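You operate a simulated robot arm through the tools that you are given. There is no shell and no other tool.

Carry out the task below with a simulated robot arm. There is one attempt and no reset: what you move stays moved.

JOB
Wind the stop to the card's height, glue the cradle jar's middle, then stick and roll the green label.
Fine: label straight along the jar; brush and roller back on their rests; don't peel the stuck label up. A coat counts when it lies all over at full strength: go over it till it gets no stronger. What is to be rubbed or washed off counts as gone when no trace of it is left.

It is judged by the outcome, as a careful person would: the job done as asked, and still so three seconds after it is handed in. It fails if anything else is knocked over, pushed out of place, dropped, spilled or broken.

ROBOT AND FRAMES
A 6-joint arm with a three-finger gripper, fixed in place. Base frame: the origin is at the foot of the arm, x ahead of it, y to its left, z up; the work surface is at about z = 0.8. Units: m, degrees, N and s.
Its first joint turns from -166.0 to 166.0 degrees. Payload 4.89 kg.
Tool frame: the origin (TCP) lies between the finger pads and is the grasp point; the fingertips stand 0.03 m ahead of it; z points along the fingers, y is the line along which they close. Largest opening 0.164 m; the body of the gripper starts 0.125 m behind the TCP.
Orientation is that of the tool frame in the base frame, as a unit quaternion [w, x, y, z]. With the fingers straight down and closing along the base's y, the tool's x points along the base's -x, its y along +y and its z along -z.

CONTROLS
- The arm moves only by the tool play_rows. Its argument "series" is a list of rows, each a list of 3 entries, a list of its own where there are three numbers: the shift along the tool's x, y, z in m, then the turn, a rotation vector about the tool's x, y, z in degrees, then the gripper command, from -1 (shut) to 1 (fully open), values between in proportion. In form: [[[dx, dy, dz], [wx, wy, wz], jaw], ...]. A call has 1 to 20 rows; each row shifts and turns the commanded pose from where the row before left it, along the tool's axes as they then stand. Each row takes 0.2 s and may step no farther than 0.05 m and 8.6 degrees from the row before; otherwise, or with a gripper value out of range, the whole call is refused. A pose out of reach is approached as far as the arm can. The call stops where the force on the tool passes 50 N (or 10 N more than at its start, if that is more) or the arm is blocked; 0.2 s more then pass. Each finger travels about 0.108 m/s and halts on what it meets, pressing with about 25 N; the grip force reading is that of the motor and also rises with nothing between the fingers. The clock runs only during rows and for 0.2 s after the last one: add rows that do not move to give the fingers time. The reply holds the time, the measured pose of the TCP, the force on the tool along the base axes, the opening and the grip force, in the units named above and with some noise, with the torque about the TCP (base axes, N m) and any sound that the robot's microphone picked up.
- Cameras (640 x 400 px; columns grow to the right, rows downward): "scene" is fixed at [0.2168, 0.6492, 1.6774]; the picture's right is [-0.30, -0.96, 0.00], its down [-0.61, 0.19, -0.77] and it looks along [0.73, -0.23, -0.64] (base axes); focal length 359 px, centre (320, 200). "wrist" rides on the gripper at [0.076, -0.002, -0.152] in the tool frame; the picture's right is [0.02, 1.00, 0.00], its down [-0.88, 0.02, -0.47] and it looks along [-0.47, 0.01, 0.88] (tool axes); focal length 247 px, centre (320, 200). There is no depth. A picture from a camera that has moved, and an enlarged one, comes with that camera's place and axes in the base frame and with its lens.
- get_image(camera): a new picture of that camera. No time passes.
- slide_trunk(by): slides the trunk up (or, below 0, down) by that many m; the arm rides with it, the base frame stays. It gives what a move gives, with no picture.
- close_up(camera, box): a new picture of the part [left, top, right, bottom] of that camera's present view, enlarged. No time passes.
- hand_in(): hands the job in; it is judged then, once.

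Places have to be worked out from the pictures, the camera data and where the tool is seen. Open the gripper and draw the arm clear of the work before you hand the job in, unless the task says otherwise.

The tools are called after "Emit:" as name(argument=value, ...) on one line, values as JSON. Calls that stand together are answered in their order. play_rows: Moves the arm, as the interface text tells. Its arguments: {"type":"object","properties":{"series":{"type":"array","items":{"type":"array"}}},"required":["series"]} The other tools are called the same way: slide_trunk (by) slides the trunk up or down; get_image (camera) takes a picture; close_up (camera, box) takes an enlarged picture of a part of a camera's view; hand_in () hands the job in.

At the start:

```text
time: 0.0
position: [0.7086, 0.0003, 1.2542]
tool_rot: [0.0, 0.0, 1.0, 0.001]
wrist_force: [0.1, -0.3, -0.7]
ft_torque: [-0.01, -0.02, -0.02]
opening: 0.1641
grasp_force: 0.1
trunk travel left (down, up): [-0.175, 0.215]
```

scene: 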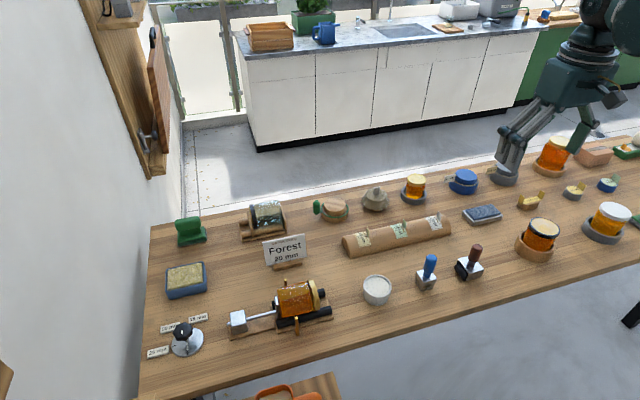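
wrist: 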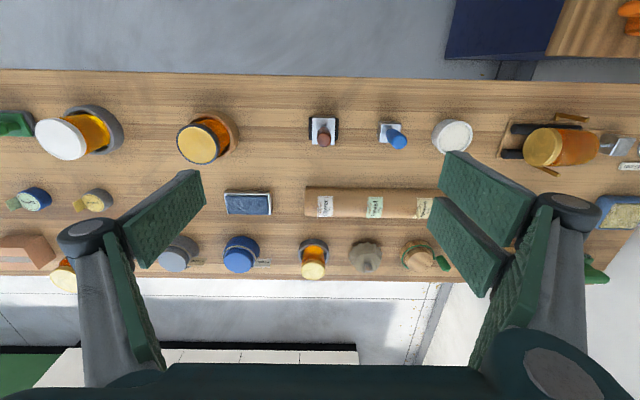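

I'll begin by looking closely at the workspace: the card, the stop, the cradle jar, and the labels.

Emit:
close_up(camera="scene", box=[140, 270, 340, 395])

Emit:
close_up(camera="scene", box=[220, 190, 380, 290])

Emit:
close_up(camera="scene", box=[330, 180, 490, 300])

Emit:
close_up(camera="scene", box=[440, 130, 640, 270])

Emit:
close_up(camera="scene", box=[140, 190, 300, 300])

```text
3.20 times, centred on (240, 332) of scene
camera zoom: at [0.2168, 0.6492, 1.6774], right [-0.3, -0.96, 0.0], down [-0.61, 0.19, -0.77], along [0.73, -0.23, -0.64], focal length 1150 px, centre (576, -224)
```

zoom: 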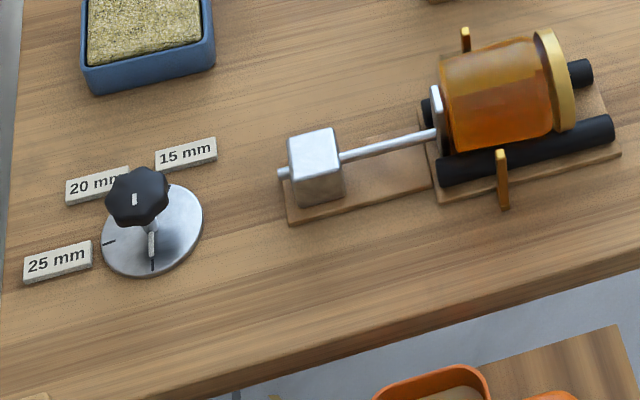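

```text
4.00 times, centred on (300, 240) of scene
camera zoom: at [0.2168, 0.6492, 1.6774], right [-0.3, -0.96, 0.0], down [-0.61, 0.19, -0.77], along [0.73, -0.23, -0.64], focal length 1437 px, centre (400, 40)
```

zoom: 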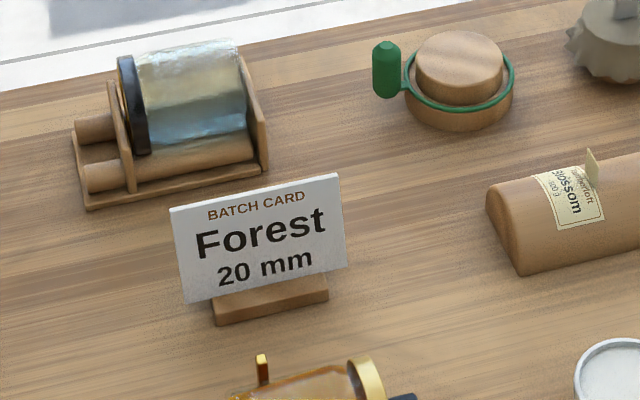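

```text
3.33 times, centred on (410, 240) of scene
camera zoom: at [0.2168, 0.6492, 1.6774], right [-0.3, -0.96, 0.0], down [-0.61, 0.19, -0.77], along [0.73, -0.23, -0.64], focal length 1198 px, centre (20, 67)
```

zoom: 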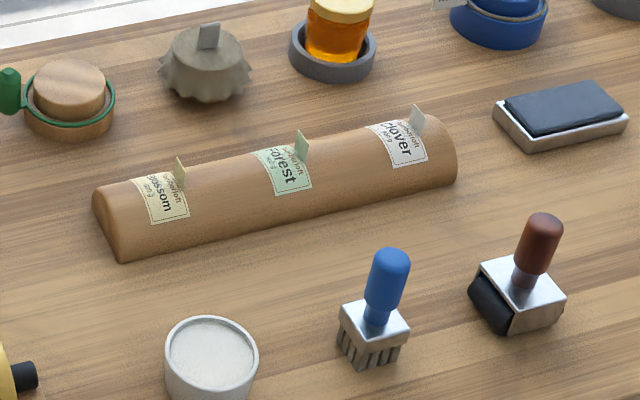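

```text
2.86 times, centred on (540, 200) of scene
camera zoom: at [0.2168, 0.6492, 1.6774], right [-0.3, -0.96, 0.0], down [-0.61, 0.19, -0.77], along [0.73, -0.23, -0.64], focal length 1027 px, centre (-309, 200)
```

zoom: 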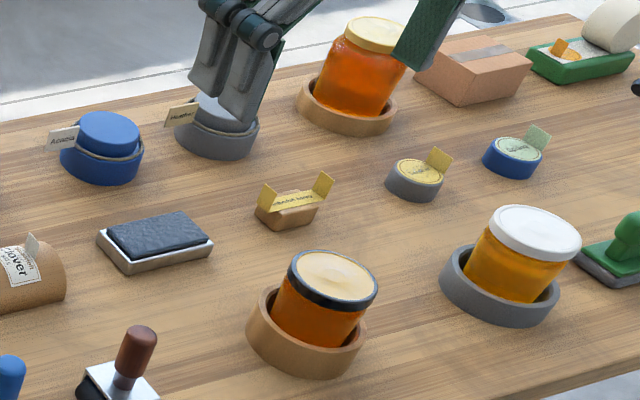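

```text
3.64 times, centred on (220, 245) of scene
camera zoom: at [0.2168, 0.6492, 1.6774], right [-0.3, -0.96, 0.0], down [-0.61, 0.19, -0.77], along [0.73, -0.23, -0.64], focal length 1307 px, centre (684, 36)
```

zoom: 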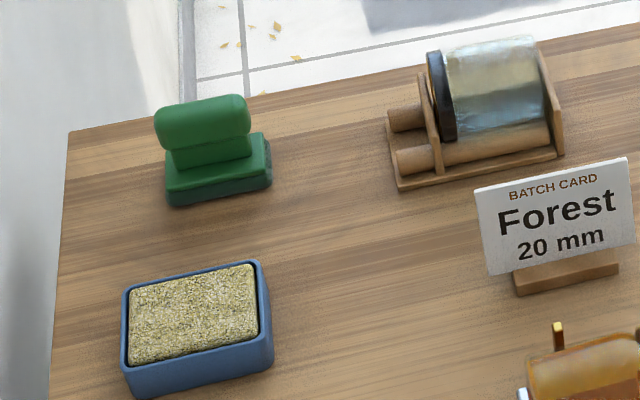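

The cradle jar (amber, black rollers) seems to be at about (0.77, 0.55), and the dial with knob at about (0.78, 0.83). The card says Forest 20 mm. I'll move the arm over to view the dial and cradle with the wrist camera.

Emit:
play_rows(series=[[[0.01, 0.05, 0], [0, 0, 0], -1], [[0.01, 0.05, 0], [0, 0, 0], -1], [[0.01, 0.05, 0], [0, 0, 0], -1], [[0.01, 0.05, 0], [0, 0, 0], -1], [[0.01, 0.05, 0], [0, 0, 0], -1], [[0.01, 0.05, 0], [0, 0, 0], -1], [[0.01, 0.05, 0], [0, 0, 0], -1], [[0.01, 0.05, 0], [0, 0, 0], -1], [[0.01, 0.05, 0], [0, 0, 0], -1], [[0.01, 0.05, 0], [0, 0, 0], -1], [[0.01, 0.05, 0], [0, 0, 0], -1], [[0.02, 0.04, 0], [0, 0, 0], -1], [[0.02, 0.04, 0], [0, 0, 0], -1], [[0.0, 0.0, 0], [0, 0, 0], -1]])

Emit:
get_image(camera="wrist")

Emit:
get_image(camera="scene")

```text
refused: row 1 steps farther than a row can; nothing moved
```

```text
taken
camera wrist: at [0.633, -0.0009, 1.4067], right [-0.02, 1.0, 0.0], down [0.88, 0.02, 0.47], along [0.47, 0.01, -0.88], focal length 247 px, centre (320, 200)
```

wrist: 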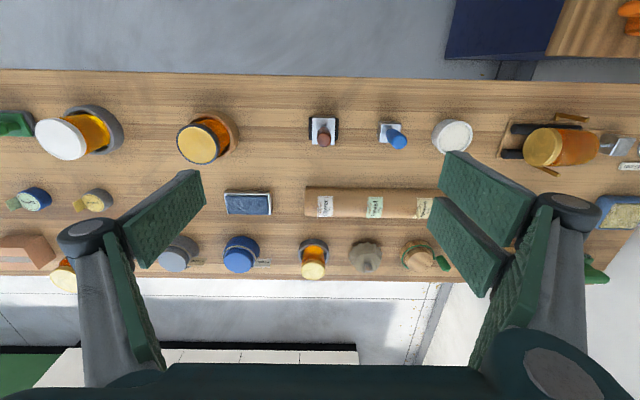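

```text
taken
```

scene: 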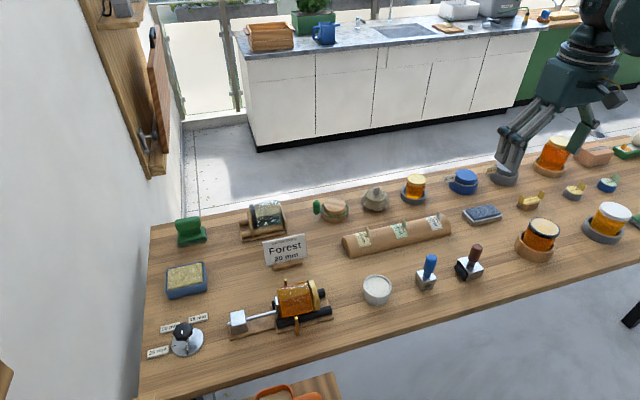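

The step was a hair over 0.05 m; I'll repeat it with smaller steps.

Emit:
play_rows(series=[[[0.01, 0.048, 0], [0, 0, 0], -1], [[0.01, 0.048, 0], [0, 0, 0], -1], [[0.01, 0.048, 0], [0, 0, 0], -1], [[0.01, 0.048, 0], [0, 0, 0], -1], [[0.01, 0.048, 0], [0, 0, 0], -1], [[0.01, 0.048, 0], [0, 0, 0], -1], [[0.01, 0.048, 0], [0, 0, 0], -1], [[0.01, 0.048, 0], [0, 0, 0], -1], [[0.01, 0.048, 0], [0, 0, 0], -1], [[0.01, 0.048, 0], [0, 0, 0], -1], [[0.01, 0.048, 0], [0, 0, 0], -1], [[0.01, 0.048, 0], [0, 0, 0], -1], [[0.01, 0.048, 0], [0, 0, 0], -1], [[0.01, 0.048, 0], [0, 0, 0], -1], [[0.0, 0.0, 0], [0, 0, 0], -1]])

Emit:
get_image(camera="wrist")

Emit:
get_image(camera="scene")

```text
time: 3.2
position: [0.5698, 0.6753, 1.2549]
tool_rot: [0.0, 0.0, 1.0, 0.0]
wrist_force: [0.0, 0.5, -0.8]
ft_torque: [-0.15, 0.02, -0.03]
opening: 0.0
grasp_force: 25.2
trunk travel left (down, up): [-0.175, 0.215]
```

```text
taken
camera wrist: at [0.4941, 0.674, 1.4068], right [-0.02, 1.0, 0.0], down [0.88, 0.02, 0.47], along [0.47, 0.01, -0.88], focal length 247 px, centre (320, 200)
```

wrist: 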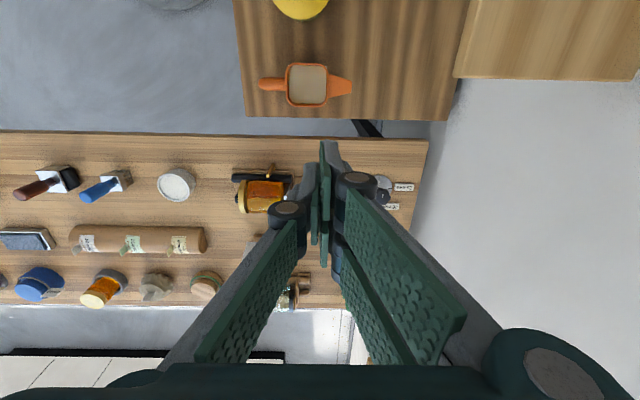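

```text
taken
```

scene: 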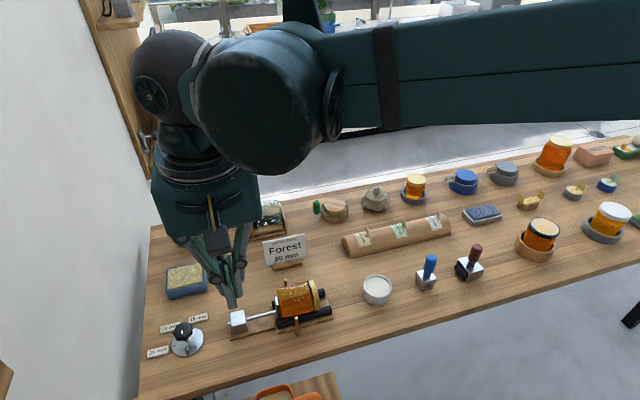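

The arm reaches here. I'll enlarge the dial, cradle and tool rests from the wrist camera.

Emit:
close_up(camera="wrist", box=[340, 140, 436, 220])

Emit:
close_up(camera="wrist", box=[0, 140, 130, 230])

Emit:
close_up(camera="wrist", box=[60, 150, 220, 260])

Emit:
close_up(camera="wrist", box=[220, 150, 320, 220])

Emit:
close_up(camera="scene", box=[140, 300, 240, 370])

```text
5.00 times, centred on (388, 180) of wrist
camera zoom: at [0.4941, 0.674, 1.4068], right [-0.02, 1.0, 0.0], down [0.88, 0.02, 0.47], along [0.47, 0.01, -0.88], focal length 1235 px, centre (-20, 300)
```

zoom: 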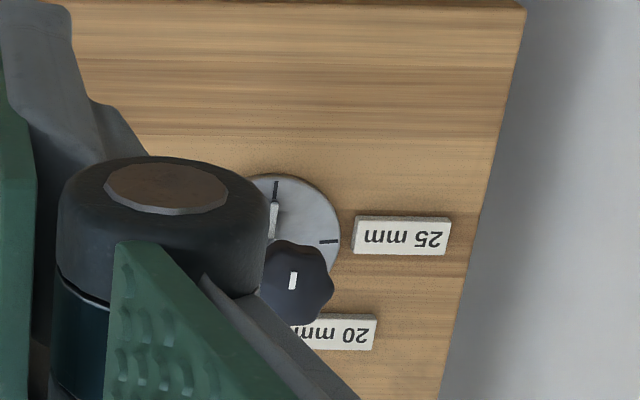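

```text
4.44 times, centred on (65, 185) of wrist
camera zoom: at [0.4941, 0.674, 1.4068], right [-0.02, 1.0, 0.0], down [0.88, 0.02, 0.47], along [0.47, 0.01, -0.88], focal length 1098 px, centre (1453, 267)
```

zoom: 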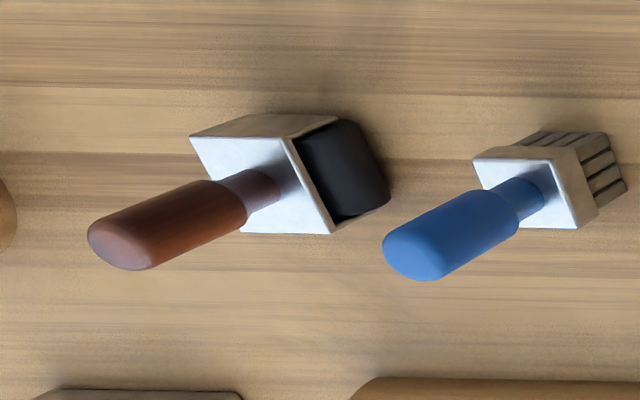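

```text
3.64 times, centred on (140, 205) of wrist
camera zoom: at [0.4941, 0.674, 1.4068], right [-0.02, 1.0, 0.0], down [0.88, 0.02, 0.47], along [0.47, 0.01, -0.88], focal length 898 px, centre (974, 182)
```

zoom: 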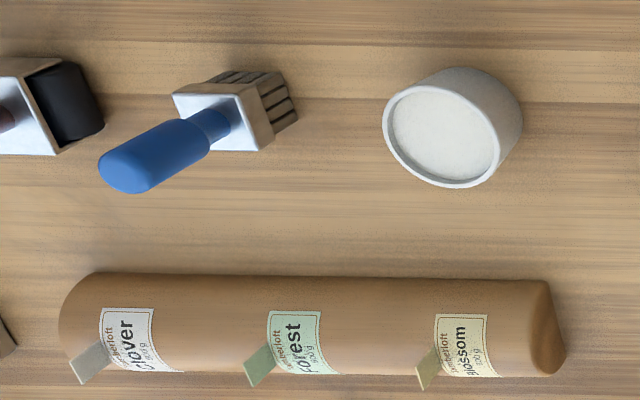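

```text
5.71 times, centred on (270, 185) of wrist
camera zoom: at [0.4941, 0.674, 1.4068], right [-0.02, 1.0, 0.0], down [0.88, 0.02, 0.47], along [0.47, 0.01, -0.88], focal length 1411 px, centre (606, 286)
```

zoom: 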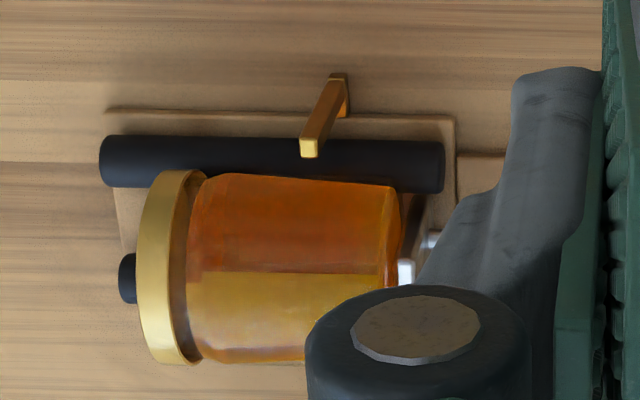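

```text
5.71 times, centred on (190, 335) of scene
camera zoom: at [0.2168, 0.6492, 1.6774], right [-0.3, -0.96, 0.0], down [-0.61, 0.19, -0.77], along [0.73, -0.23, -0.64], focal length 2053 px, centre (1063, -571)
```

zoom: 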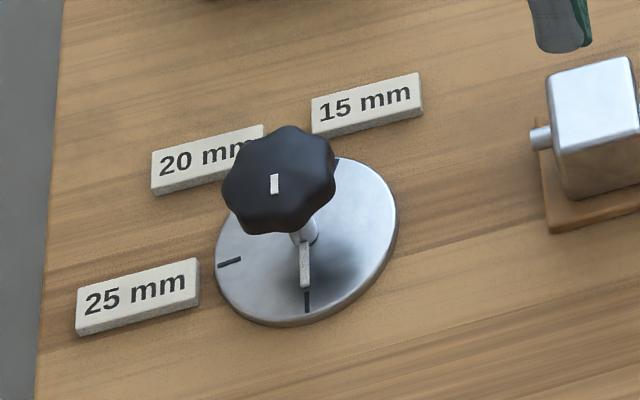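

The pointer stands at the unlabelled mark facing the robot (–x); the 25, 20 and 15 mm tags sit around the +y/+x side. I'll test the reach by moving towards a point above the dial at the current height, with the jaws open.

Emit:
play_rows(series=[[[-0.033, 0.028, 0], [0, 0, 0], 0], [[-0.033, 0.028, 0], [0, 0, 0], 0], [[-0.033, 0.028, 0], [0, 0, 0], 0], [[-0.033, 0.028, 0], [0, 0, 0], 0], [[-0.033, 0.028, 0], [0, 0, 0], 0], [[-0.033, 0.028, 0], [0, 0, 0], 0], [[0, 0, 0], [0, 0, 0], 0]])

Emit:
get_image(camera="wrist")

Emit:
get_image(camera="scene")

```text
time: 4.8
position: [0.7677, 0.8407, 1.2553]
tool_rot: [0.0, 0.0, 1.0, -0.001]
wrist_force: [1.7, -0.2, -1.1]
ft_torque: [-0.15, 0.19, -0.02]
opening: 0.082
grasp_force: 0.1
trunk travel left (down, up): [-0.175, 0.215]
```

```text
taken
camera wrist: at [0.693, 0.839, 1.4066], right [-0.02, 1.0, 0.0], down [0.88, 0.02, 0.47], along [0.47, 0.01, -0.88], focal length 247 px, centre (320, 200)
```

wrist: 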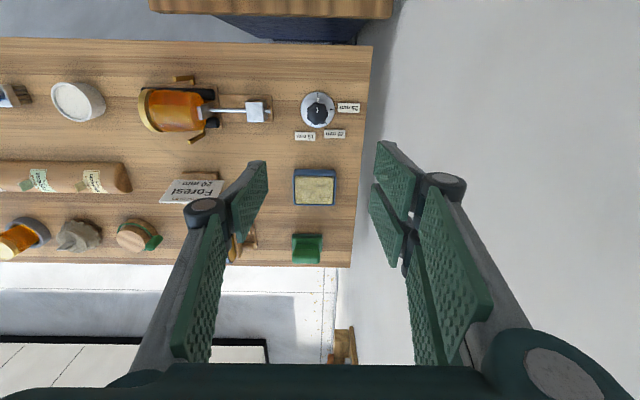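

```text
taken
```

scene: 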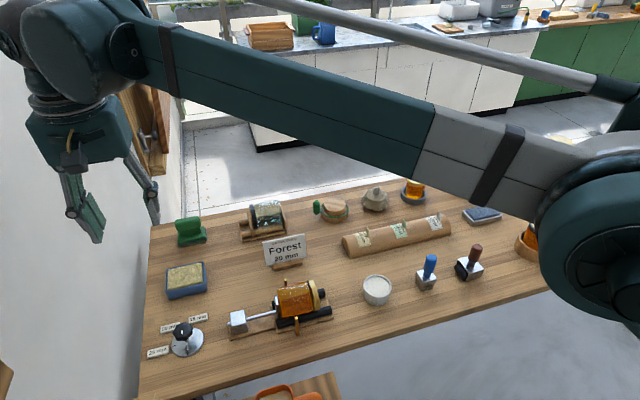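

It reaches radius 1.14 at this height. Now enlarged views of the dial, cradle and card from here.

Emit:
close_up(camera="wrist", box=[280, 80, 376, 150])

Emit:
close_up(camera="wrist", box=[120, 60, 290, 160])

Emit:
close_up(camera="wrist", box=[0, 140, 220, 270])

```text
5.71 times, centred on (328, 115) of wrist
camera zoom: at [0.693, 0.839, 1.4066], right [-0.02, 1.0, 0.0], down [0.88, 0.02, 0.47], along [0.47, 0.01, -0.88], focal length 1411 px, centre (274, 686)
```

zoom: 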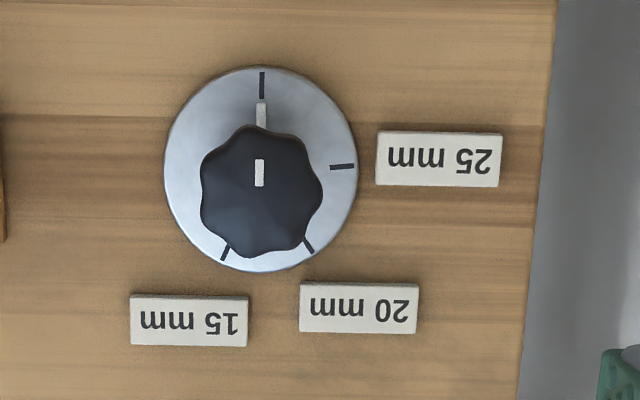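

```text
3.76 times, centred on (205, 110) of wrist
camera zoom: at [0.693, 0.839, 1.4066], right [-0.02, 1.0, 0.0], down [0.88, 0.02, 0.47], along [0.47, 0.01, -0.88], focal length 930 px, centre (753, 539)
```

zoom: 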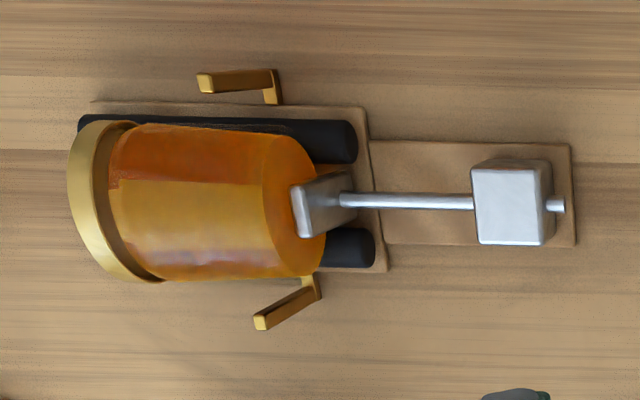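

```text
2.91 times, centred on (110, 205) of wrist
camera zoom: at [0.693, 0.839, 1.4066], right [-0.02, 1.0, 0.0], down [0.88, 0.02, 0.47], along [0.47, 0.01, -0.88], focal length 718 px, centre (931, 186)
```

zoom: 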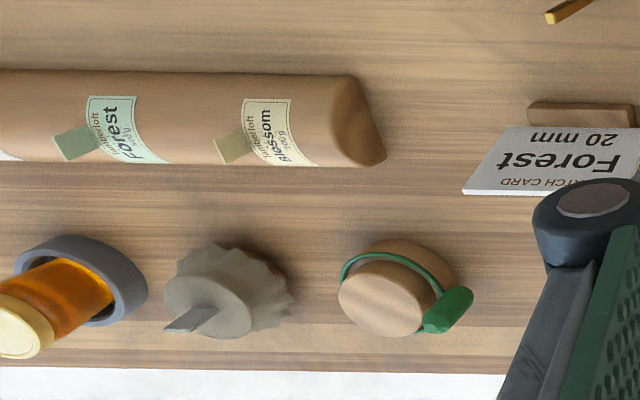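

The dial marks clockwise from the present (home) mark read 25 at about 90°, 20 at about 147° and 15 at about 206°. The dial axis is near (0.776, 0.836), knob top about z 0.867. I'll lower the trunk to gain low reach out there.

Emit:
slide_trunk(by=-0.17)

Emit:
play_rows(series=[[[-0.008, -0.005, 0.04], [0, 0, 0], 0], [[0, 0, 0], [0, 0, 0], 0]])

Emit:
get_image(camera="wrist")

Emit:
get_image(camera="scene")

```text
time: 6.7
position: [0.7684, 0.8392, 1.0864]
tool_rot: [0.0, 0.0, 1.0, 0.0]
wrist_force: [-0.3, -0.2, 0.2]
ft_torque: [0.02, 0.0, 0.01]
opening: 0.0821
grasp_force: 0.1
trunk travel left (down, up): [-0.005, 0.385]
```

```text
time: 7.3
position: [0.7754, 0.8353, 1.0453]
tool_rot: [0.001, -0.001, 1.0, 0.0]
wrist_force: [-1.0, 0.2, 0.5]
ft_torque: [0.02, -0.01, 0.01]
opening: 0.0818
grasp_force: 0.1
trunk travel left (down, up): [-0.005, 0.385]
```

```text
taken
camera wrist: at [0.7, 0.8325, 1.1977], right [-0.02, 1.0, 0.0], down [0.88, 0.02, 0.47], along [0.47, 0.01, -0.88], focal length 247 px, centre (320, 200)
```

wrist: 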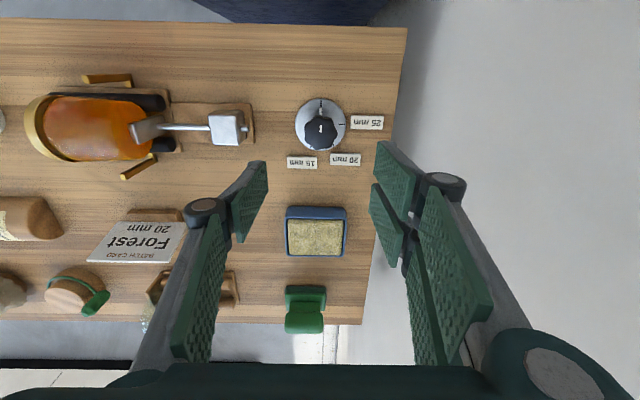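

```text
taken
```

scene: 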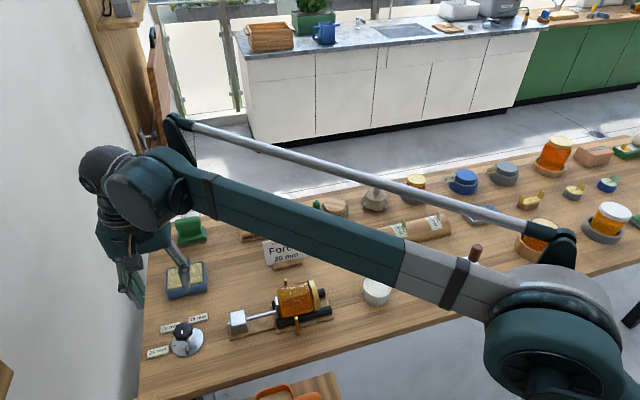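

Reach is good, and the elbow is well above the bench. I'll refine the dial location with an enlarged view.

Emit:
close_up(camera="wrist", box=[270, 85, 400, 175])

```text
4.44 times, centred on (335, 130) of wrist
camera zoom: at [0.7, 0.8325, 1.1977], right [-0.02, 1.0, 0.0], down [0.88, 0.02, 0.47], along [0.47, 0.01, -0.88], focal length 1098 px, centre (253, 511)
```

zoom: 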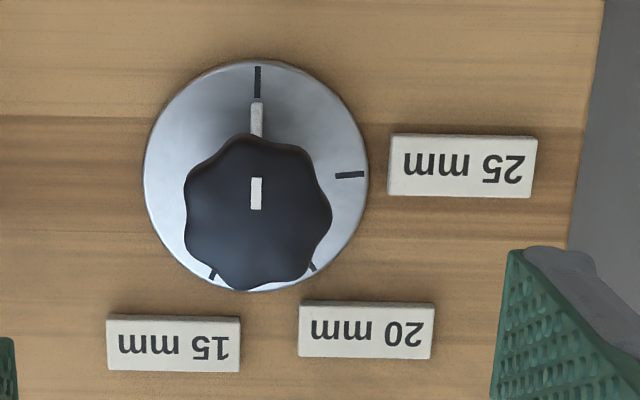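

The dial axis is confirmed at (0.776, 0.835). I'll pre-turn the tool by -75° about its axis so that the winding turn fits in one grip.

Emit:
play_rows(series=[[[0, 0, 0], [0, 0, -8.4], 0], [[0, 0, 0], [0, 0, -8.4], 0], [[0, 0, 0], [0, 0, -8.4], 0], [[0, 0, 0], [0, 0, -8.4], 0], [[0, 0, 0], [0, 0, -8.4], 0], [[0, 0, 0], [0, 0, -8.4], 0], [[0, 0, 0], [0, 0, -8.4], 0], [[0, 0, 0], [0, 0, -8.4], 0], [[0, 0, 0], [0, 0, -8.4], 0], [[0, 0, 0], [0, 0, 0], 0]])

Emit:
get_image(camera="wrist")

Emit:
get_image(camera="scene")

```text
time: 9.5
position: [0.7758, 0.8336, 1.0453]
tool_rot: [-0.001, -0.614, 0.789, 0.0]
wrist_force: [1.0, -1.3, -0.4]
ft_torque: [0.01, 0.02, -0.02]
opening: 0.082
grasp_force: 0.1
trunk travel left (down, up): [-0.005, 0.385]
```

```text
taken
camera wrist: at [0.7587, 0.7602, 1.1976], right [-0.97, 0.23, 0.0], down [0.2, 0.86, 0.47], along [0.11, 0.46, -0.88], focal length 247 px, centre (320, 200)
```

wrist: 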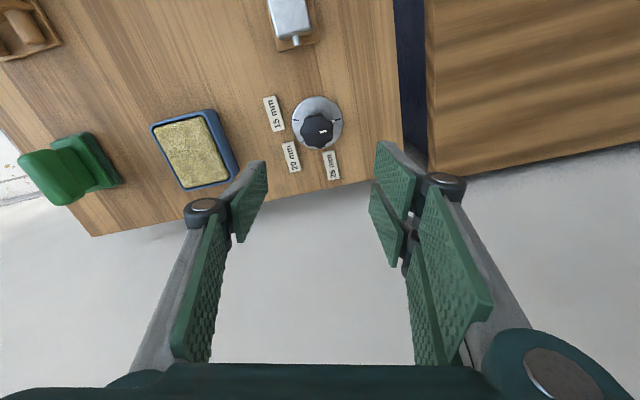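

```text
taken
```

scene: 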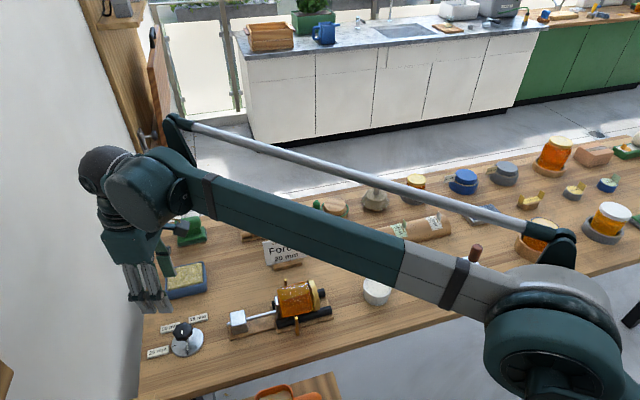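

The turn was tracked well. Now I descend straight to z ≈ 0.866 around the knob.

Emit:
play_rows(series=[[[-0.0015, 0, 0.045], [0, 0, 0], 0], [[0, 0, 0.045], [0, 0, 0], 0], [[0, 0, 0.04], [0, 0, 0], 0], [[0, 0, 0.03], [0, 0, 0], 0], [[0, 0, 0.02], [0, 0, 0], 0], [[0, 0, 0], [0, 0, 0], 0]])

Emit:
get_image(camera="wrist")

Emit:
get_image(camera="scene")

```text
time: 10.9
position: [0.7758, 0.8364, 0.867]
tool_rot: [0.0, -0.613, 0.79, 0.001]
wrist_force: [-0.1, -1.2, 0.4]
ft_torque: [-0.01, 0.03, -0.01]
opening: 0.0819
grasp_force: 0.1
trunk travel left (down, up): [-0.005, 0.385]
```

```text
taken
camera wrist: at [0.7586, 0.7618, 1.019], right [-0.97, 0.23, 0.0], down [0.2, 0.86, 0.47], along [0.11, 0.46, -0.88], focal length 247 px, centre (320, 200)
```

wrist: 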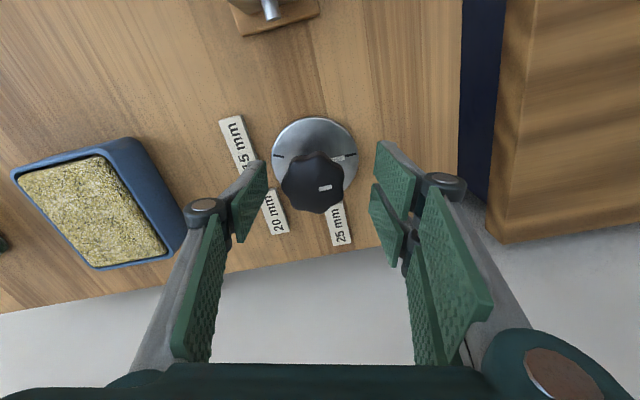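

```text
taken
```

scene: 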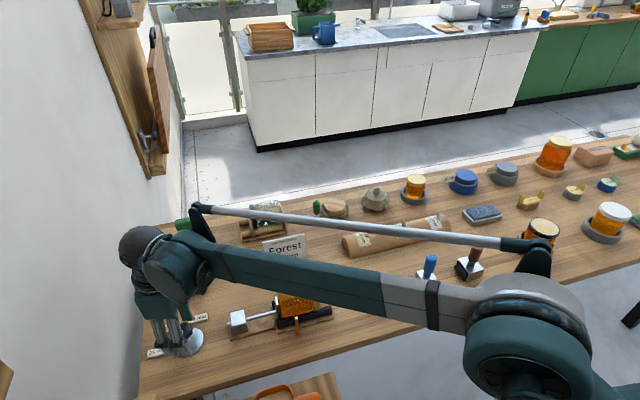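

The knob is centred between the fingers; I'll close on it.

Emit:
play_rows(series=[[[0, 0, 0], [0, 0, 0], -0.4], [[0, 0, 0], [0, 0, 0], -0.7], [[0, 0, 0], [0, 0, 0], -1], [[0, 0, 0], [0, 0, 0], -1]])

Emit:
get_image(camera="wrist")

```text
time: 11.9
position: [0.78, 0.8342, 0.8668]
tool_rot: [0.002, -0.611, 0.792, 0.0]
wrist_force: [10.3, -2.0, -2.3]
ft_torque: [0.7, 0.12, -0.34]
opening: 0.0437
grasp_force: 44.9
trunk travel left (down, up): [-0.005, 0.385]
stopped in row 4: the force on the tool passed its limit at 52 N (the readings are from after the stop); the commanded pose is now the measured one
```

```text
taken
camera wrist: at [0.7618, 0.7599, 1.0188], right [-0.97, 0.23, 0.0], down [0.2, 0.86, 0.47], along [0.11, 0.46, -0.88], focal length 247 px, centre (320, 200)
```

wrist: 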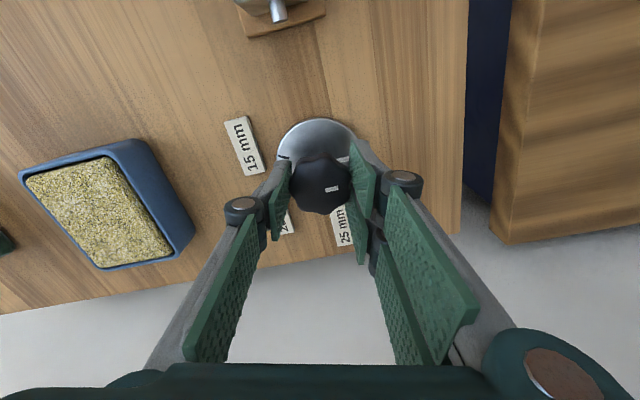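

The fingers hold the knob and pulled the tool 4 mm to +x; a residual +10 N shows the knob axis is slightly further in +x. I'll shift 2 mm that way and begin turning clockwise (positive about tool z).

Emit:
play_rows(series=[[[0, -0.002, 0], [0, 0, 0], -1], [[0, 0, 0], [0, 0, 0], -1], [[0, 0, 0], [0, 0, 4], -1], [[0, 0, 0], [0, 0, 4], -1], [[0, 0, 0], [0, 0, 4], -1]])

Emit:
get_image(camera="wrist")

```text
time: 13.1
position: [0.7805, 0.835, 0.8654]
tool_rot: [0.0, -0.526, 0.851, 0.0]
wrist_force: [-5.4, 4.6, -13.9]
ft_torque: [-0.09, 0.23, 0.03]
opening: 0.0432
grasp_force: 45.4
trunk travel left (down, up): [-0.005, 0.385]
```

```text
taken
camera wrist: at [0.7471, 0.7656, 1.019], right [-0.9, 0.43, 0.0], down [0.38, 0.8, 0.47], along [0.2, 0.43, -0.88], focal length 247 px, centre (320, 200)
```

wrist: 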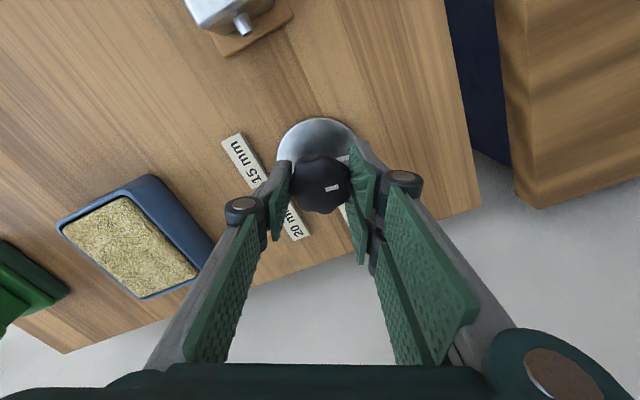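

The knob turns with the gripper. I continue in the same direction.

Emit:
play_rows(series=[[[0, 0, 0], [0, 0, 6], -1], [[0, 0, 0], [0, 0, 6], -1], [[0, 0, 0], [0, 0, 6], -1], [[0, 0, 0], [0, 0, 6], -1], [[0, 0, 0], [0, 0, 6], -1], [[0, 0, 0], [0, 0, 6], -1], [[0, 0, 0], [0, 0, 6], -1], [[0, 0, 0], [0, 0, 6], -1], [[0, 0, 0], [0, 0, 0], -1]])

Emit:
get_image(camera="wrist")

Emit:
get_image(camera="scene")

```text
time: 15.1
position: [0.7786, 0.8351, 0.866]
tool_rot: [0.002, -0.135, 0.991, 0.0]
wrist_force: [-10.4, 18.5, 1.8]
ft_torque: [0.38, 0.85, 0.03]
opening: 0.0434
grasp_force: 44.3
trunk travel left (down, up): [-0.005, 0.385]
```

```text
taken
camera wrist: at [0.7064, 0.8129, 1.0189], right [-0.29, 0.96, 0.0], down [0.84, 0.25, 0.48], along [0.46, 0.14, -0.88], focal length 247 px, centre (320, 200)
```

wrist: 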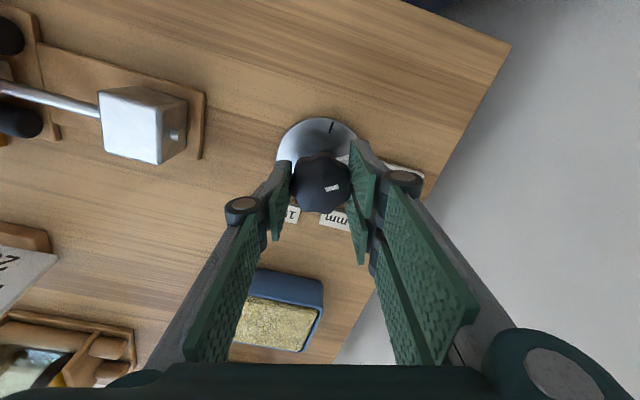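

```text
taken
```

scene: 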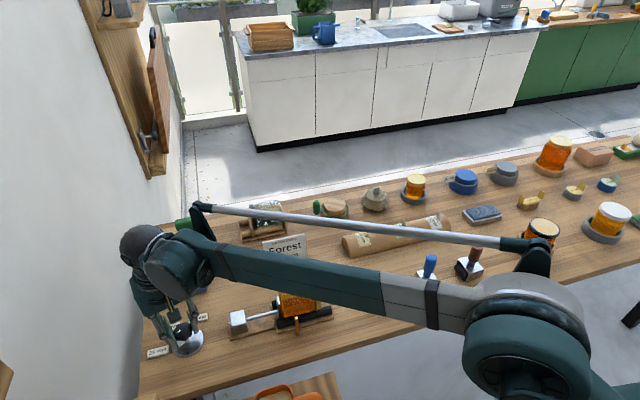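

The knob has turned about 60° so far. I'll relieve the side force with a 2 mm shift and keep turning.

Emit:
play_rows(series=[[[0.0004, 0.002, 0], [0, 0, 0], -1], [[0, 0, 0], [0, 0, 6], -1], [[0, 0, 0], [0, 0, 6], -1], [[0, 0, 0], [0, 0, 6], -1], [[0, 0, 0], [0, 0, 6], -1], [[0, 0, 0], [0, 0, 6], -1], [[0, 0, 0], [0, 0, 6], -1], [[0, 0, 0], [0, 0, 6], -1], [[0, 0, 0], [0, 0, 0], -1]])

Emit:
get_image(camera="wrist")

```text
time: 17.1
position: [0.7809, 0.8353, 0.8678]
tool_rot: [0.002, 0.231, 0.973, 0.0]
wrist_force: [-7.1, -28.3, -19.1]
ft_torque: [-0.97, -0.58, -0.02]
opening: 0.0433
grasp_force: 45.9
trunk travel left (down, up): [-0.005, 0.385]
```

```text
taken
camera wrist: at [0.7109, 0.868, 1.019], right [0.43, 0.9, 0.0], down [0.79, -0.38, 0.48], along [0.43, -0.2, -0.88], focal length 247 px, centre (320, 200)
```

wrist: 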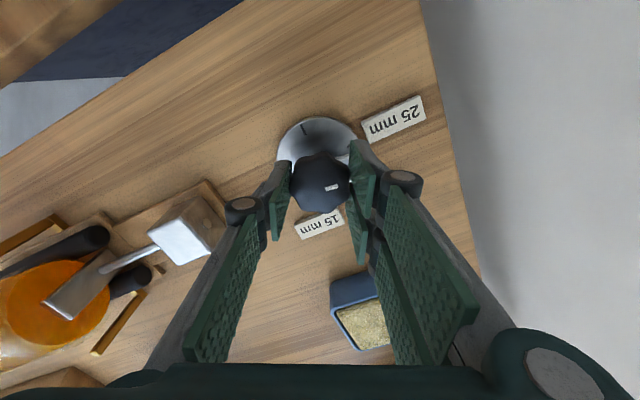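

About 102° turned. I relieve the y-force and turn another 42°.

Emit:
play_rows(series=[[[-0.0007, -0.0025, 0], [0, 0, 0], -1], [[0, 0, 0], [0, 0, 6], -1], [[0, 0, 0], [0, 0, 6], -1], [[0, 0, 0], [0, 0, 6], -1], [[0, 0, 0], [0, 0, 6], -1], [[0, 0, 0], [0, 0, 6], -1], [[0, 0, 0], [0, 0, 6], -1], [[0, 0, 0], [0, 0, 6], -1], [[0, 0, 0], [0, 0, 0], -1]])

Emit:
get_image(camera="wrist")

Emit:
close_up(camera="wrist", box=[250, 90, 410, 250])

Emit:
close_up(camera="scene", box=[140, 290, 240, 370])

```text
time: 18.2
position: [0.7799, 0.8344, 0.8668]
tool_rot: [0.003, 0.413, 0.911, 0.003]
wrist_force: [5.8, 7.2, -1.0]
ft_torque: [0.49, -0.39, 0.02]
opening: 0.0434
grasp_force: 44.8
trunk travel left (down, up): [-0.005, 0.385]
stopped in row 5: the force on the tool passed its limit at 52 N (the readings are from after the stop); the commanded pose is now the measured one
```

```text
taken
camera wrist: at [0.7278, 0.891, 1.0192], right [0.74, 0.67, 0.01], down [0.59, -0.65, 0.47], along [0.32, -0.35, -0.88], focal length 247 px, centre (320, 200)
```

wrist: 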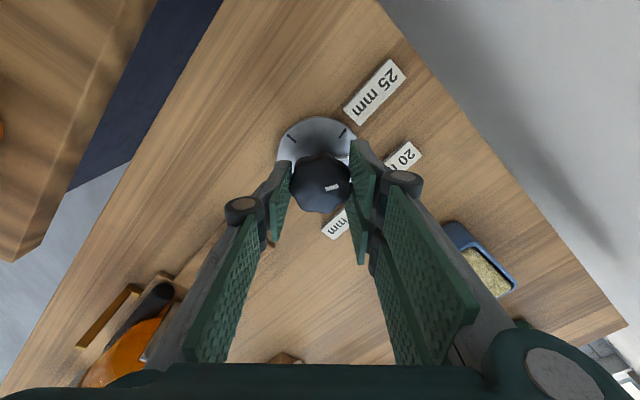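

```text
2.50 times, centred on (330, 170) of wrist
camera zoom: at [0.7278, 0.891, 1.0192], right [0.74, 0.67, 0.01], down [0.59, -0.65, 0.47], along [0.32, -0.35, -0.88], focal length 617 px, centre (295, 275)
```

zoom: 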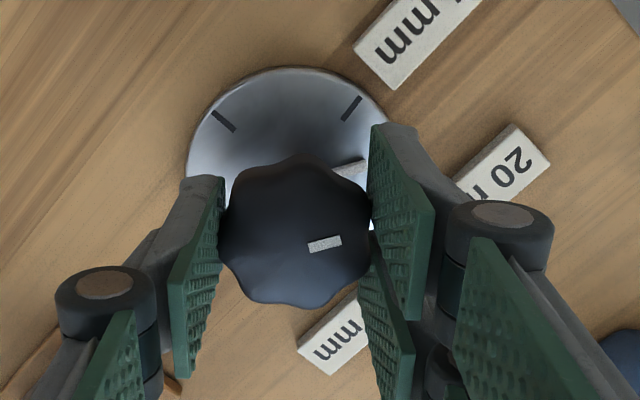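

```text
5.00 times, centred on (190, 330) of scene
camera zoom: at [0.2168, 0.6492, 1.6774], right [-0.3, -0.96, 0.0], down [-0.61, 0.19, -0.77], along [0.73, -0.23, -0.64], focal length 1797 px, centre (970, -450)
```

zoom: 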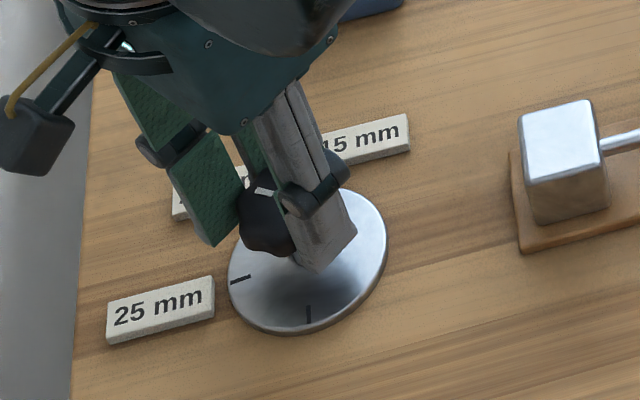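

About 124° turned; the pointer is between 25 and 20. Another ~22° in smaller steps.

Emit:
play_rows(series=[[[0, 0, 0], [0, 0, 4], -1], [[0, 0, 0], [0, 0, 4], -1], [[0, 0, 0], [0, 0, 4], -1], [[0, 0, 0], [0, 0, 4], -1], [[0, 0, 0], [0, 0, 4], -1], [[0, 0, 0], [0, 0, 2], -1], [[0, 0, 0], [0, 0, 0], -1]])

Emit:
close_up(camera="wrist", box=[250, 90, 410, 250])

```text
time: 19.9
position: [0.7801, 0.8363, 0.8679]
tool_rot: [0.002, 0.58, 0.815, 0.002]
wrist_force: [0.3, -1.5, -10.8]
ft_torque: [-0.16, 0.05, -0.02]
opening: 0.0432
grasp_force: 45.4
trunk travel left (down, up): [-0.005, 0.385]
```

```text
2.50 times, centred on (330, 170) of wrist
camera zoom: at [0.7531, 0.9065, 1.0193], right [0.94, 0.35, 0.0], down [0.3, -0.83, 0.47], along [0.17, -0.44, -0.88], focal length 617 px, centre (295, 275)
```

zoom: 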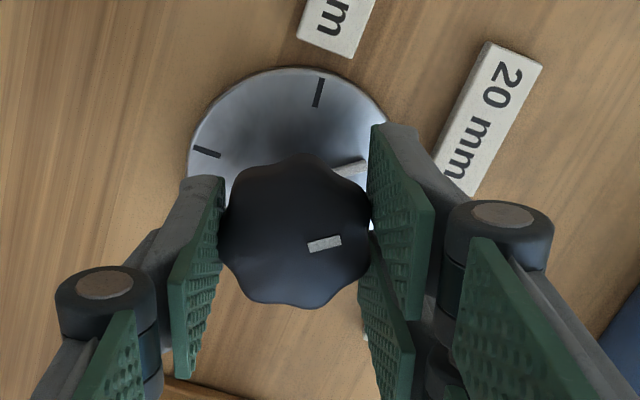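

About 146° turned. I'll open the fingers and rise to check the pointer.

Emit:
play_rows(series=[[[0, 0, 0], [0, 0, 0], -0.3], [[0, 0, 0], [0, 0, 0], 0], [[0, 0, 0], [0, 0, 0], 0], [[0, 0, -0.04], [0, 0, 0], 0], [[0, 0, -0.04], [0, 0, 0], 0], [[0, 0, -0.04], [0, 0, 0], 0], [[0, 0, 0], [0, 0, 0], 0]])

Emit:
get_image(camera="wrist")

Emit:
close_up(camera="wrist", box=[250, 90, 390, 190])

Emit:
close_up(camera="scene", box=[140, 270, 340, 370])

```text
time: 21.4
position: [0.7776, 0.8347, 0.9882]
tool_rot: [0.001, 0.579, 0.815, 0.002]
wrist_force: [0.6, 0.1, -1.3]
ft_torque: [-0.01, 0.01, 0.02]
opening: 0.0818
grasp_force: 0.0
trunk travel left (down, up): [-0.005, 0.385]
```

```text
taken
camera wrist: at [0.751, 0.9063, 1.1405], right [0.94, 0.35, 0.01], down [0.3, -0.83, 0.47], along [0.17, -0.44, -0.88], focal length 247 px, centre (320, 200)
```

wrist: 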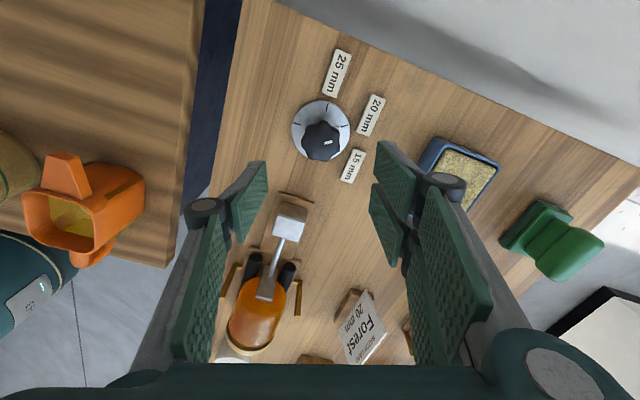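

```text
4.00 times, centred on (320, 140) of wrist
camera zoom: at [0.751, 0.9063, 1.1405], right [0.94, 0.35, 0.01], down [0.3, -0.83, 0.47], along [0.17, -0.44, -0.88], focal length 988 px, centre (320, 440)
```

zoom: 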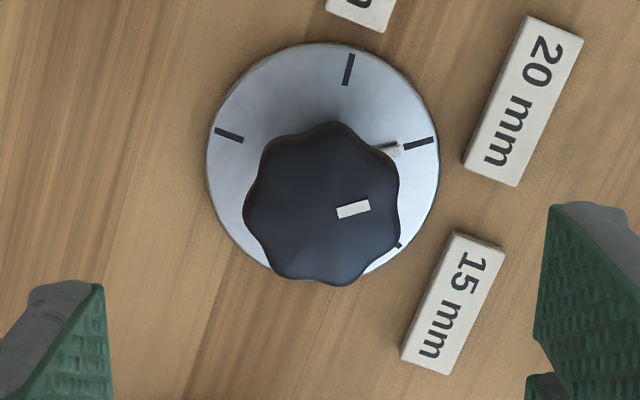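

```text
3.20 times, centred on (240, 320) of scene
camera zoom: at [0.2168, 0.6492, 1.6774], right [-0.3, -0.96, 0.0], down [-0.61, 0.19, -0.77], along [0.73, -0.23, -0.64], focal length 1150 px, centre (576, -184)
```

zoom: 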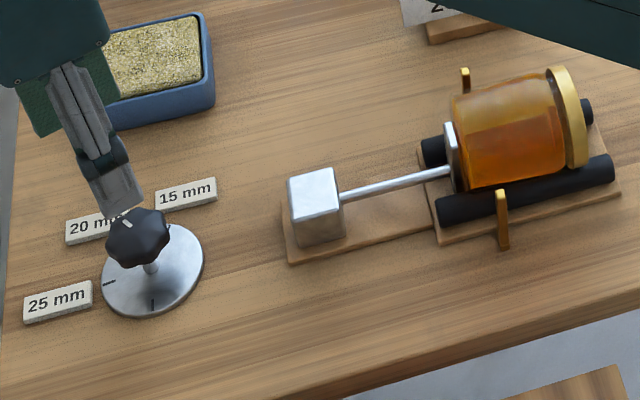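

The pointer looks close to the 20 mark. I'll zoom in tighter to judge the residual error.

Emit:
close_up(camera="wrist", box=[295, 95, 365, 165])

Emit:
close_up(camera="wrist", box=[330, 115, 364, 137])

```text
5.71 times, centred on (330, 130) of wrist
camera zoom: at [0.751, 0.9063, 1.1405], right [0.94, 0.35, 0.01], down [0.3, -0.83, 0.47], along [0.17, -0.44, -0.88], focal length 1411 px, centre (263, 600)
```

zoom: 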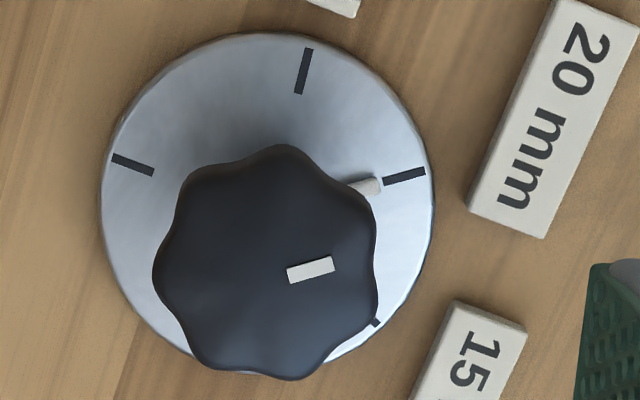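

```text
16.00 times, centred on (347, 126) of wrist
camera zoom: at [0.751, 0.9063, 1.1405], right [0.94, 0.35, 0.01], down [0.3, -0.83, 0.47], along [0.17, -0.44, -0.88], focal length 3952 px, centre (-112, 1384)
```

zoom: 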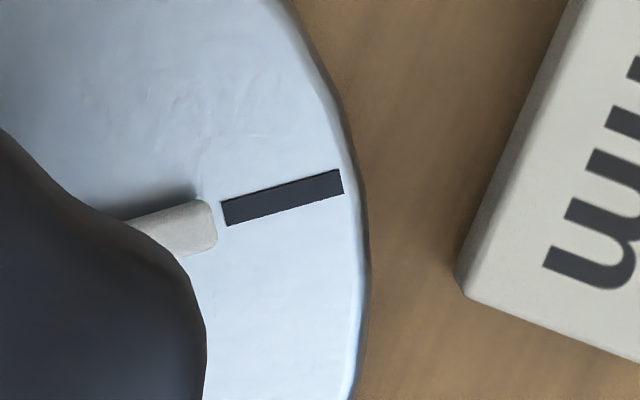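

By ray geometry the pointer is within about 3° of the mark. To make sure, I'll turn the wrist so the camera looks straight along the pointer.

Emit:
play_rows(series=[[[0, 0, 0], [0, 0, 8.1], 0], [[0, 0, 0], [0, 0, 8.1], 0], [[0, 0, 0], [0, 0, 8.1], 0], [[0, 0, 0], [0, 0, 8.1], 0], [[0, 0, 0], [0, 0, 8.1], 0], [[0, 0, 0], [0, 0, 8.1], 0], [[0, 0, 0], [0, 0, 8.1], 0], [[0, 0, 0], [0, 0, 8.1], 0], [[0, 0, 0], [0, 0, 8.1], 0], [[0, 0, 0], [0, 0, 0], 0]])

Emit:
get_image(camera="wrist")

Emit:
close_up(camera="wrist", box=[280, 85, 364, 165])

Emit:
get_image(camera="scene")

```text
time: 23.6
position: [0.7789, 0.8335, 0.9879]
tool_rot: [-0.001, 0.885, 0.466, 0.003]
wrist_force: [0.5, -0.3, -0.1]
ft_torque: [0.03, 0.01, 0.03]
opening: 0.0822
grasp_force: 0.0
out of reach, approached as far as the arm can: row 7, 8, 9
trunk travel left (down, up): [-0.005, 0.385]
```

```text
taken
camera wrist: at [0.8207, 0.8974, 1.1402], right [0.84, -0.55, 0.0], down [-0.48, -0.74, 0.47], along [-0.26, -0.39, -0.88], focal length 247 px, centre (320, 200)
```

wrist: 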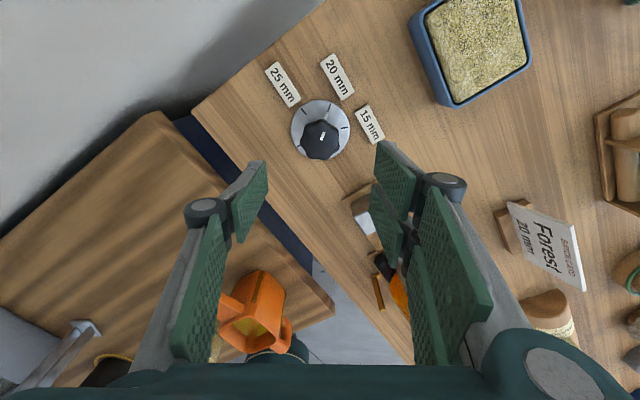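

```text
5.00 times, centred on (322, 125) of wrist
camera zoom: at [0.8207, 0.8974, 1.1402], right [0.84, -0.55, 0.0], down [-0.48, -0.74, 0.47], along [-0.26, -0.39, -0.88], focal length 1235 px, centre (310, 575)
```

zoom: 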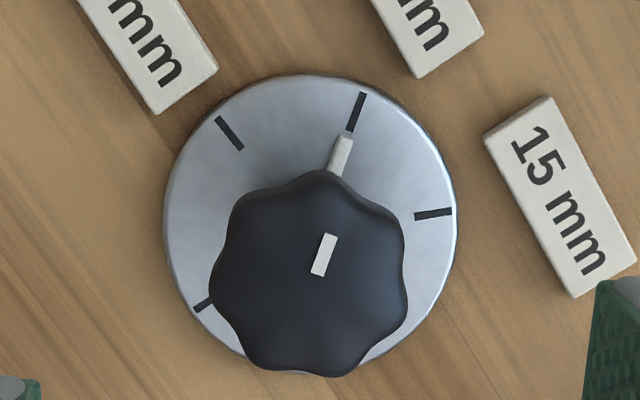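

```text
taken
```

scene: 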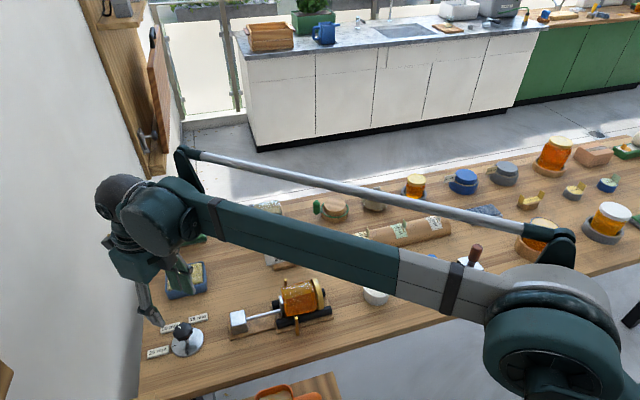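

The pointer lines up with the 20 mm mark within about 1–2°, and the stop plate has pushed the jar along. Now I turn the wrist back to yaw 0 and rise.

Emit:
play_rows(series=[[[0, 0, -0.01], [0, 0, -8.3], 0], [[0, 0, -0.01], [0, 0, -8.3], 0], [[0, 0, -0.01], [0, 0, -8.3], 0], [[0, 0, -0.01], [0, 0, -8.3], 0], [[0, 0, -0.01], [0, 0, -8.3], 0], [[0, 0, -0.01], [0, 0, -8.3], 0], [[0, 0, -0.01], [0, 0, -8.3], 0], [[0, 0, -0.01], [0, 0, -8.3], 0], [[0, 0, -0.01], [0, 0, -8.3], 0], [[0, 0, -0.01], [0, 0, -8.3], 0], [[0, 0, 0], [0, 0, -8.3], 0], [[0, 0, 0], [0, 0, -8.3], 0], [[0, 0, 0], [0, 0, -8.3], 0], [[0, 0, 0], [0, 0, -8.3], 0], [[0, 0, 0], [0, 0, -8.3], 0], [[0, 0, 0], [0, 0, 0], 0]])

```text
time: 27.1
position: [0.7781, 0.8336, 1.0878]
tool_rot: [0.001, -0.002, 1.0, 0.002]
wrist_force: [0.9, 0.6, -0.3]
ft_torque: [-0.01, 0.04, 0.04]
opening: 0.0821
grasp_force: 0.0
trunk travel left (down, up): [-0.005, 0.385]
```

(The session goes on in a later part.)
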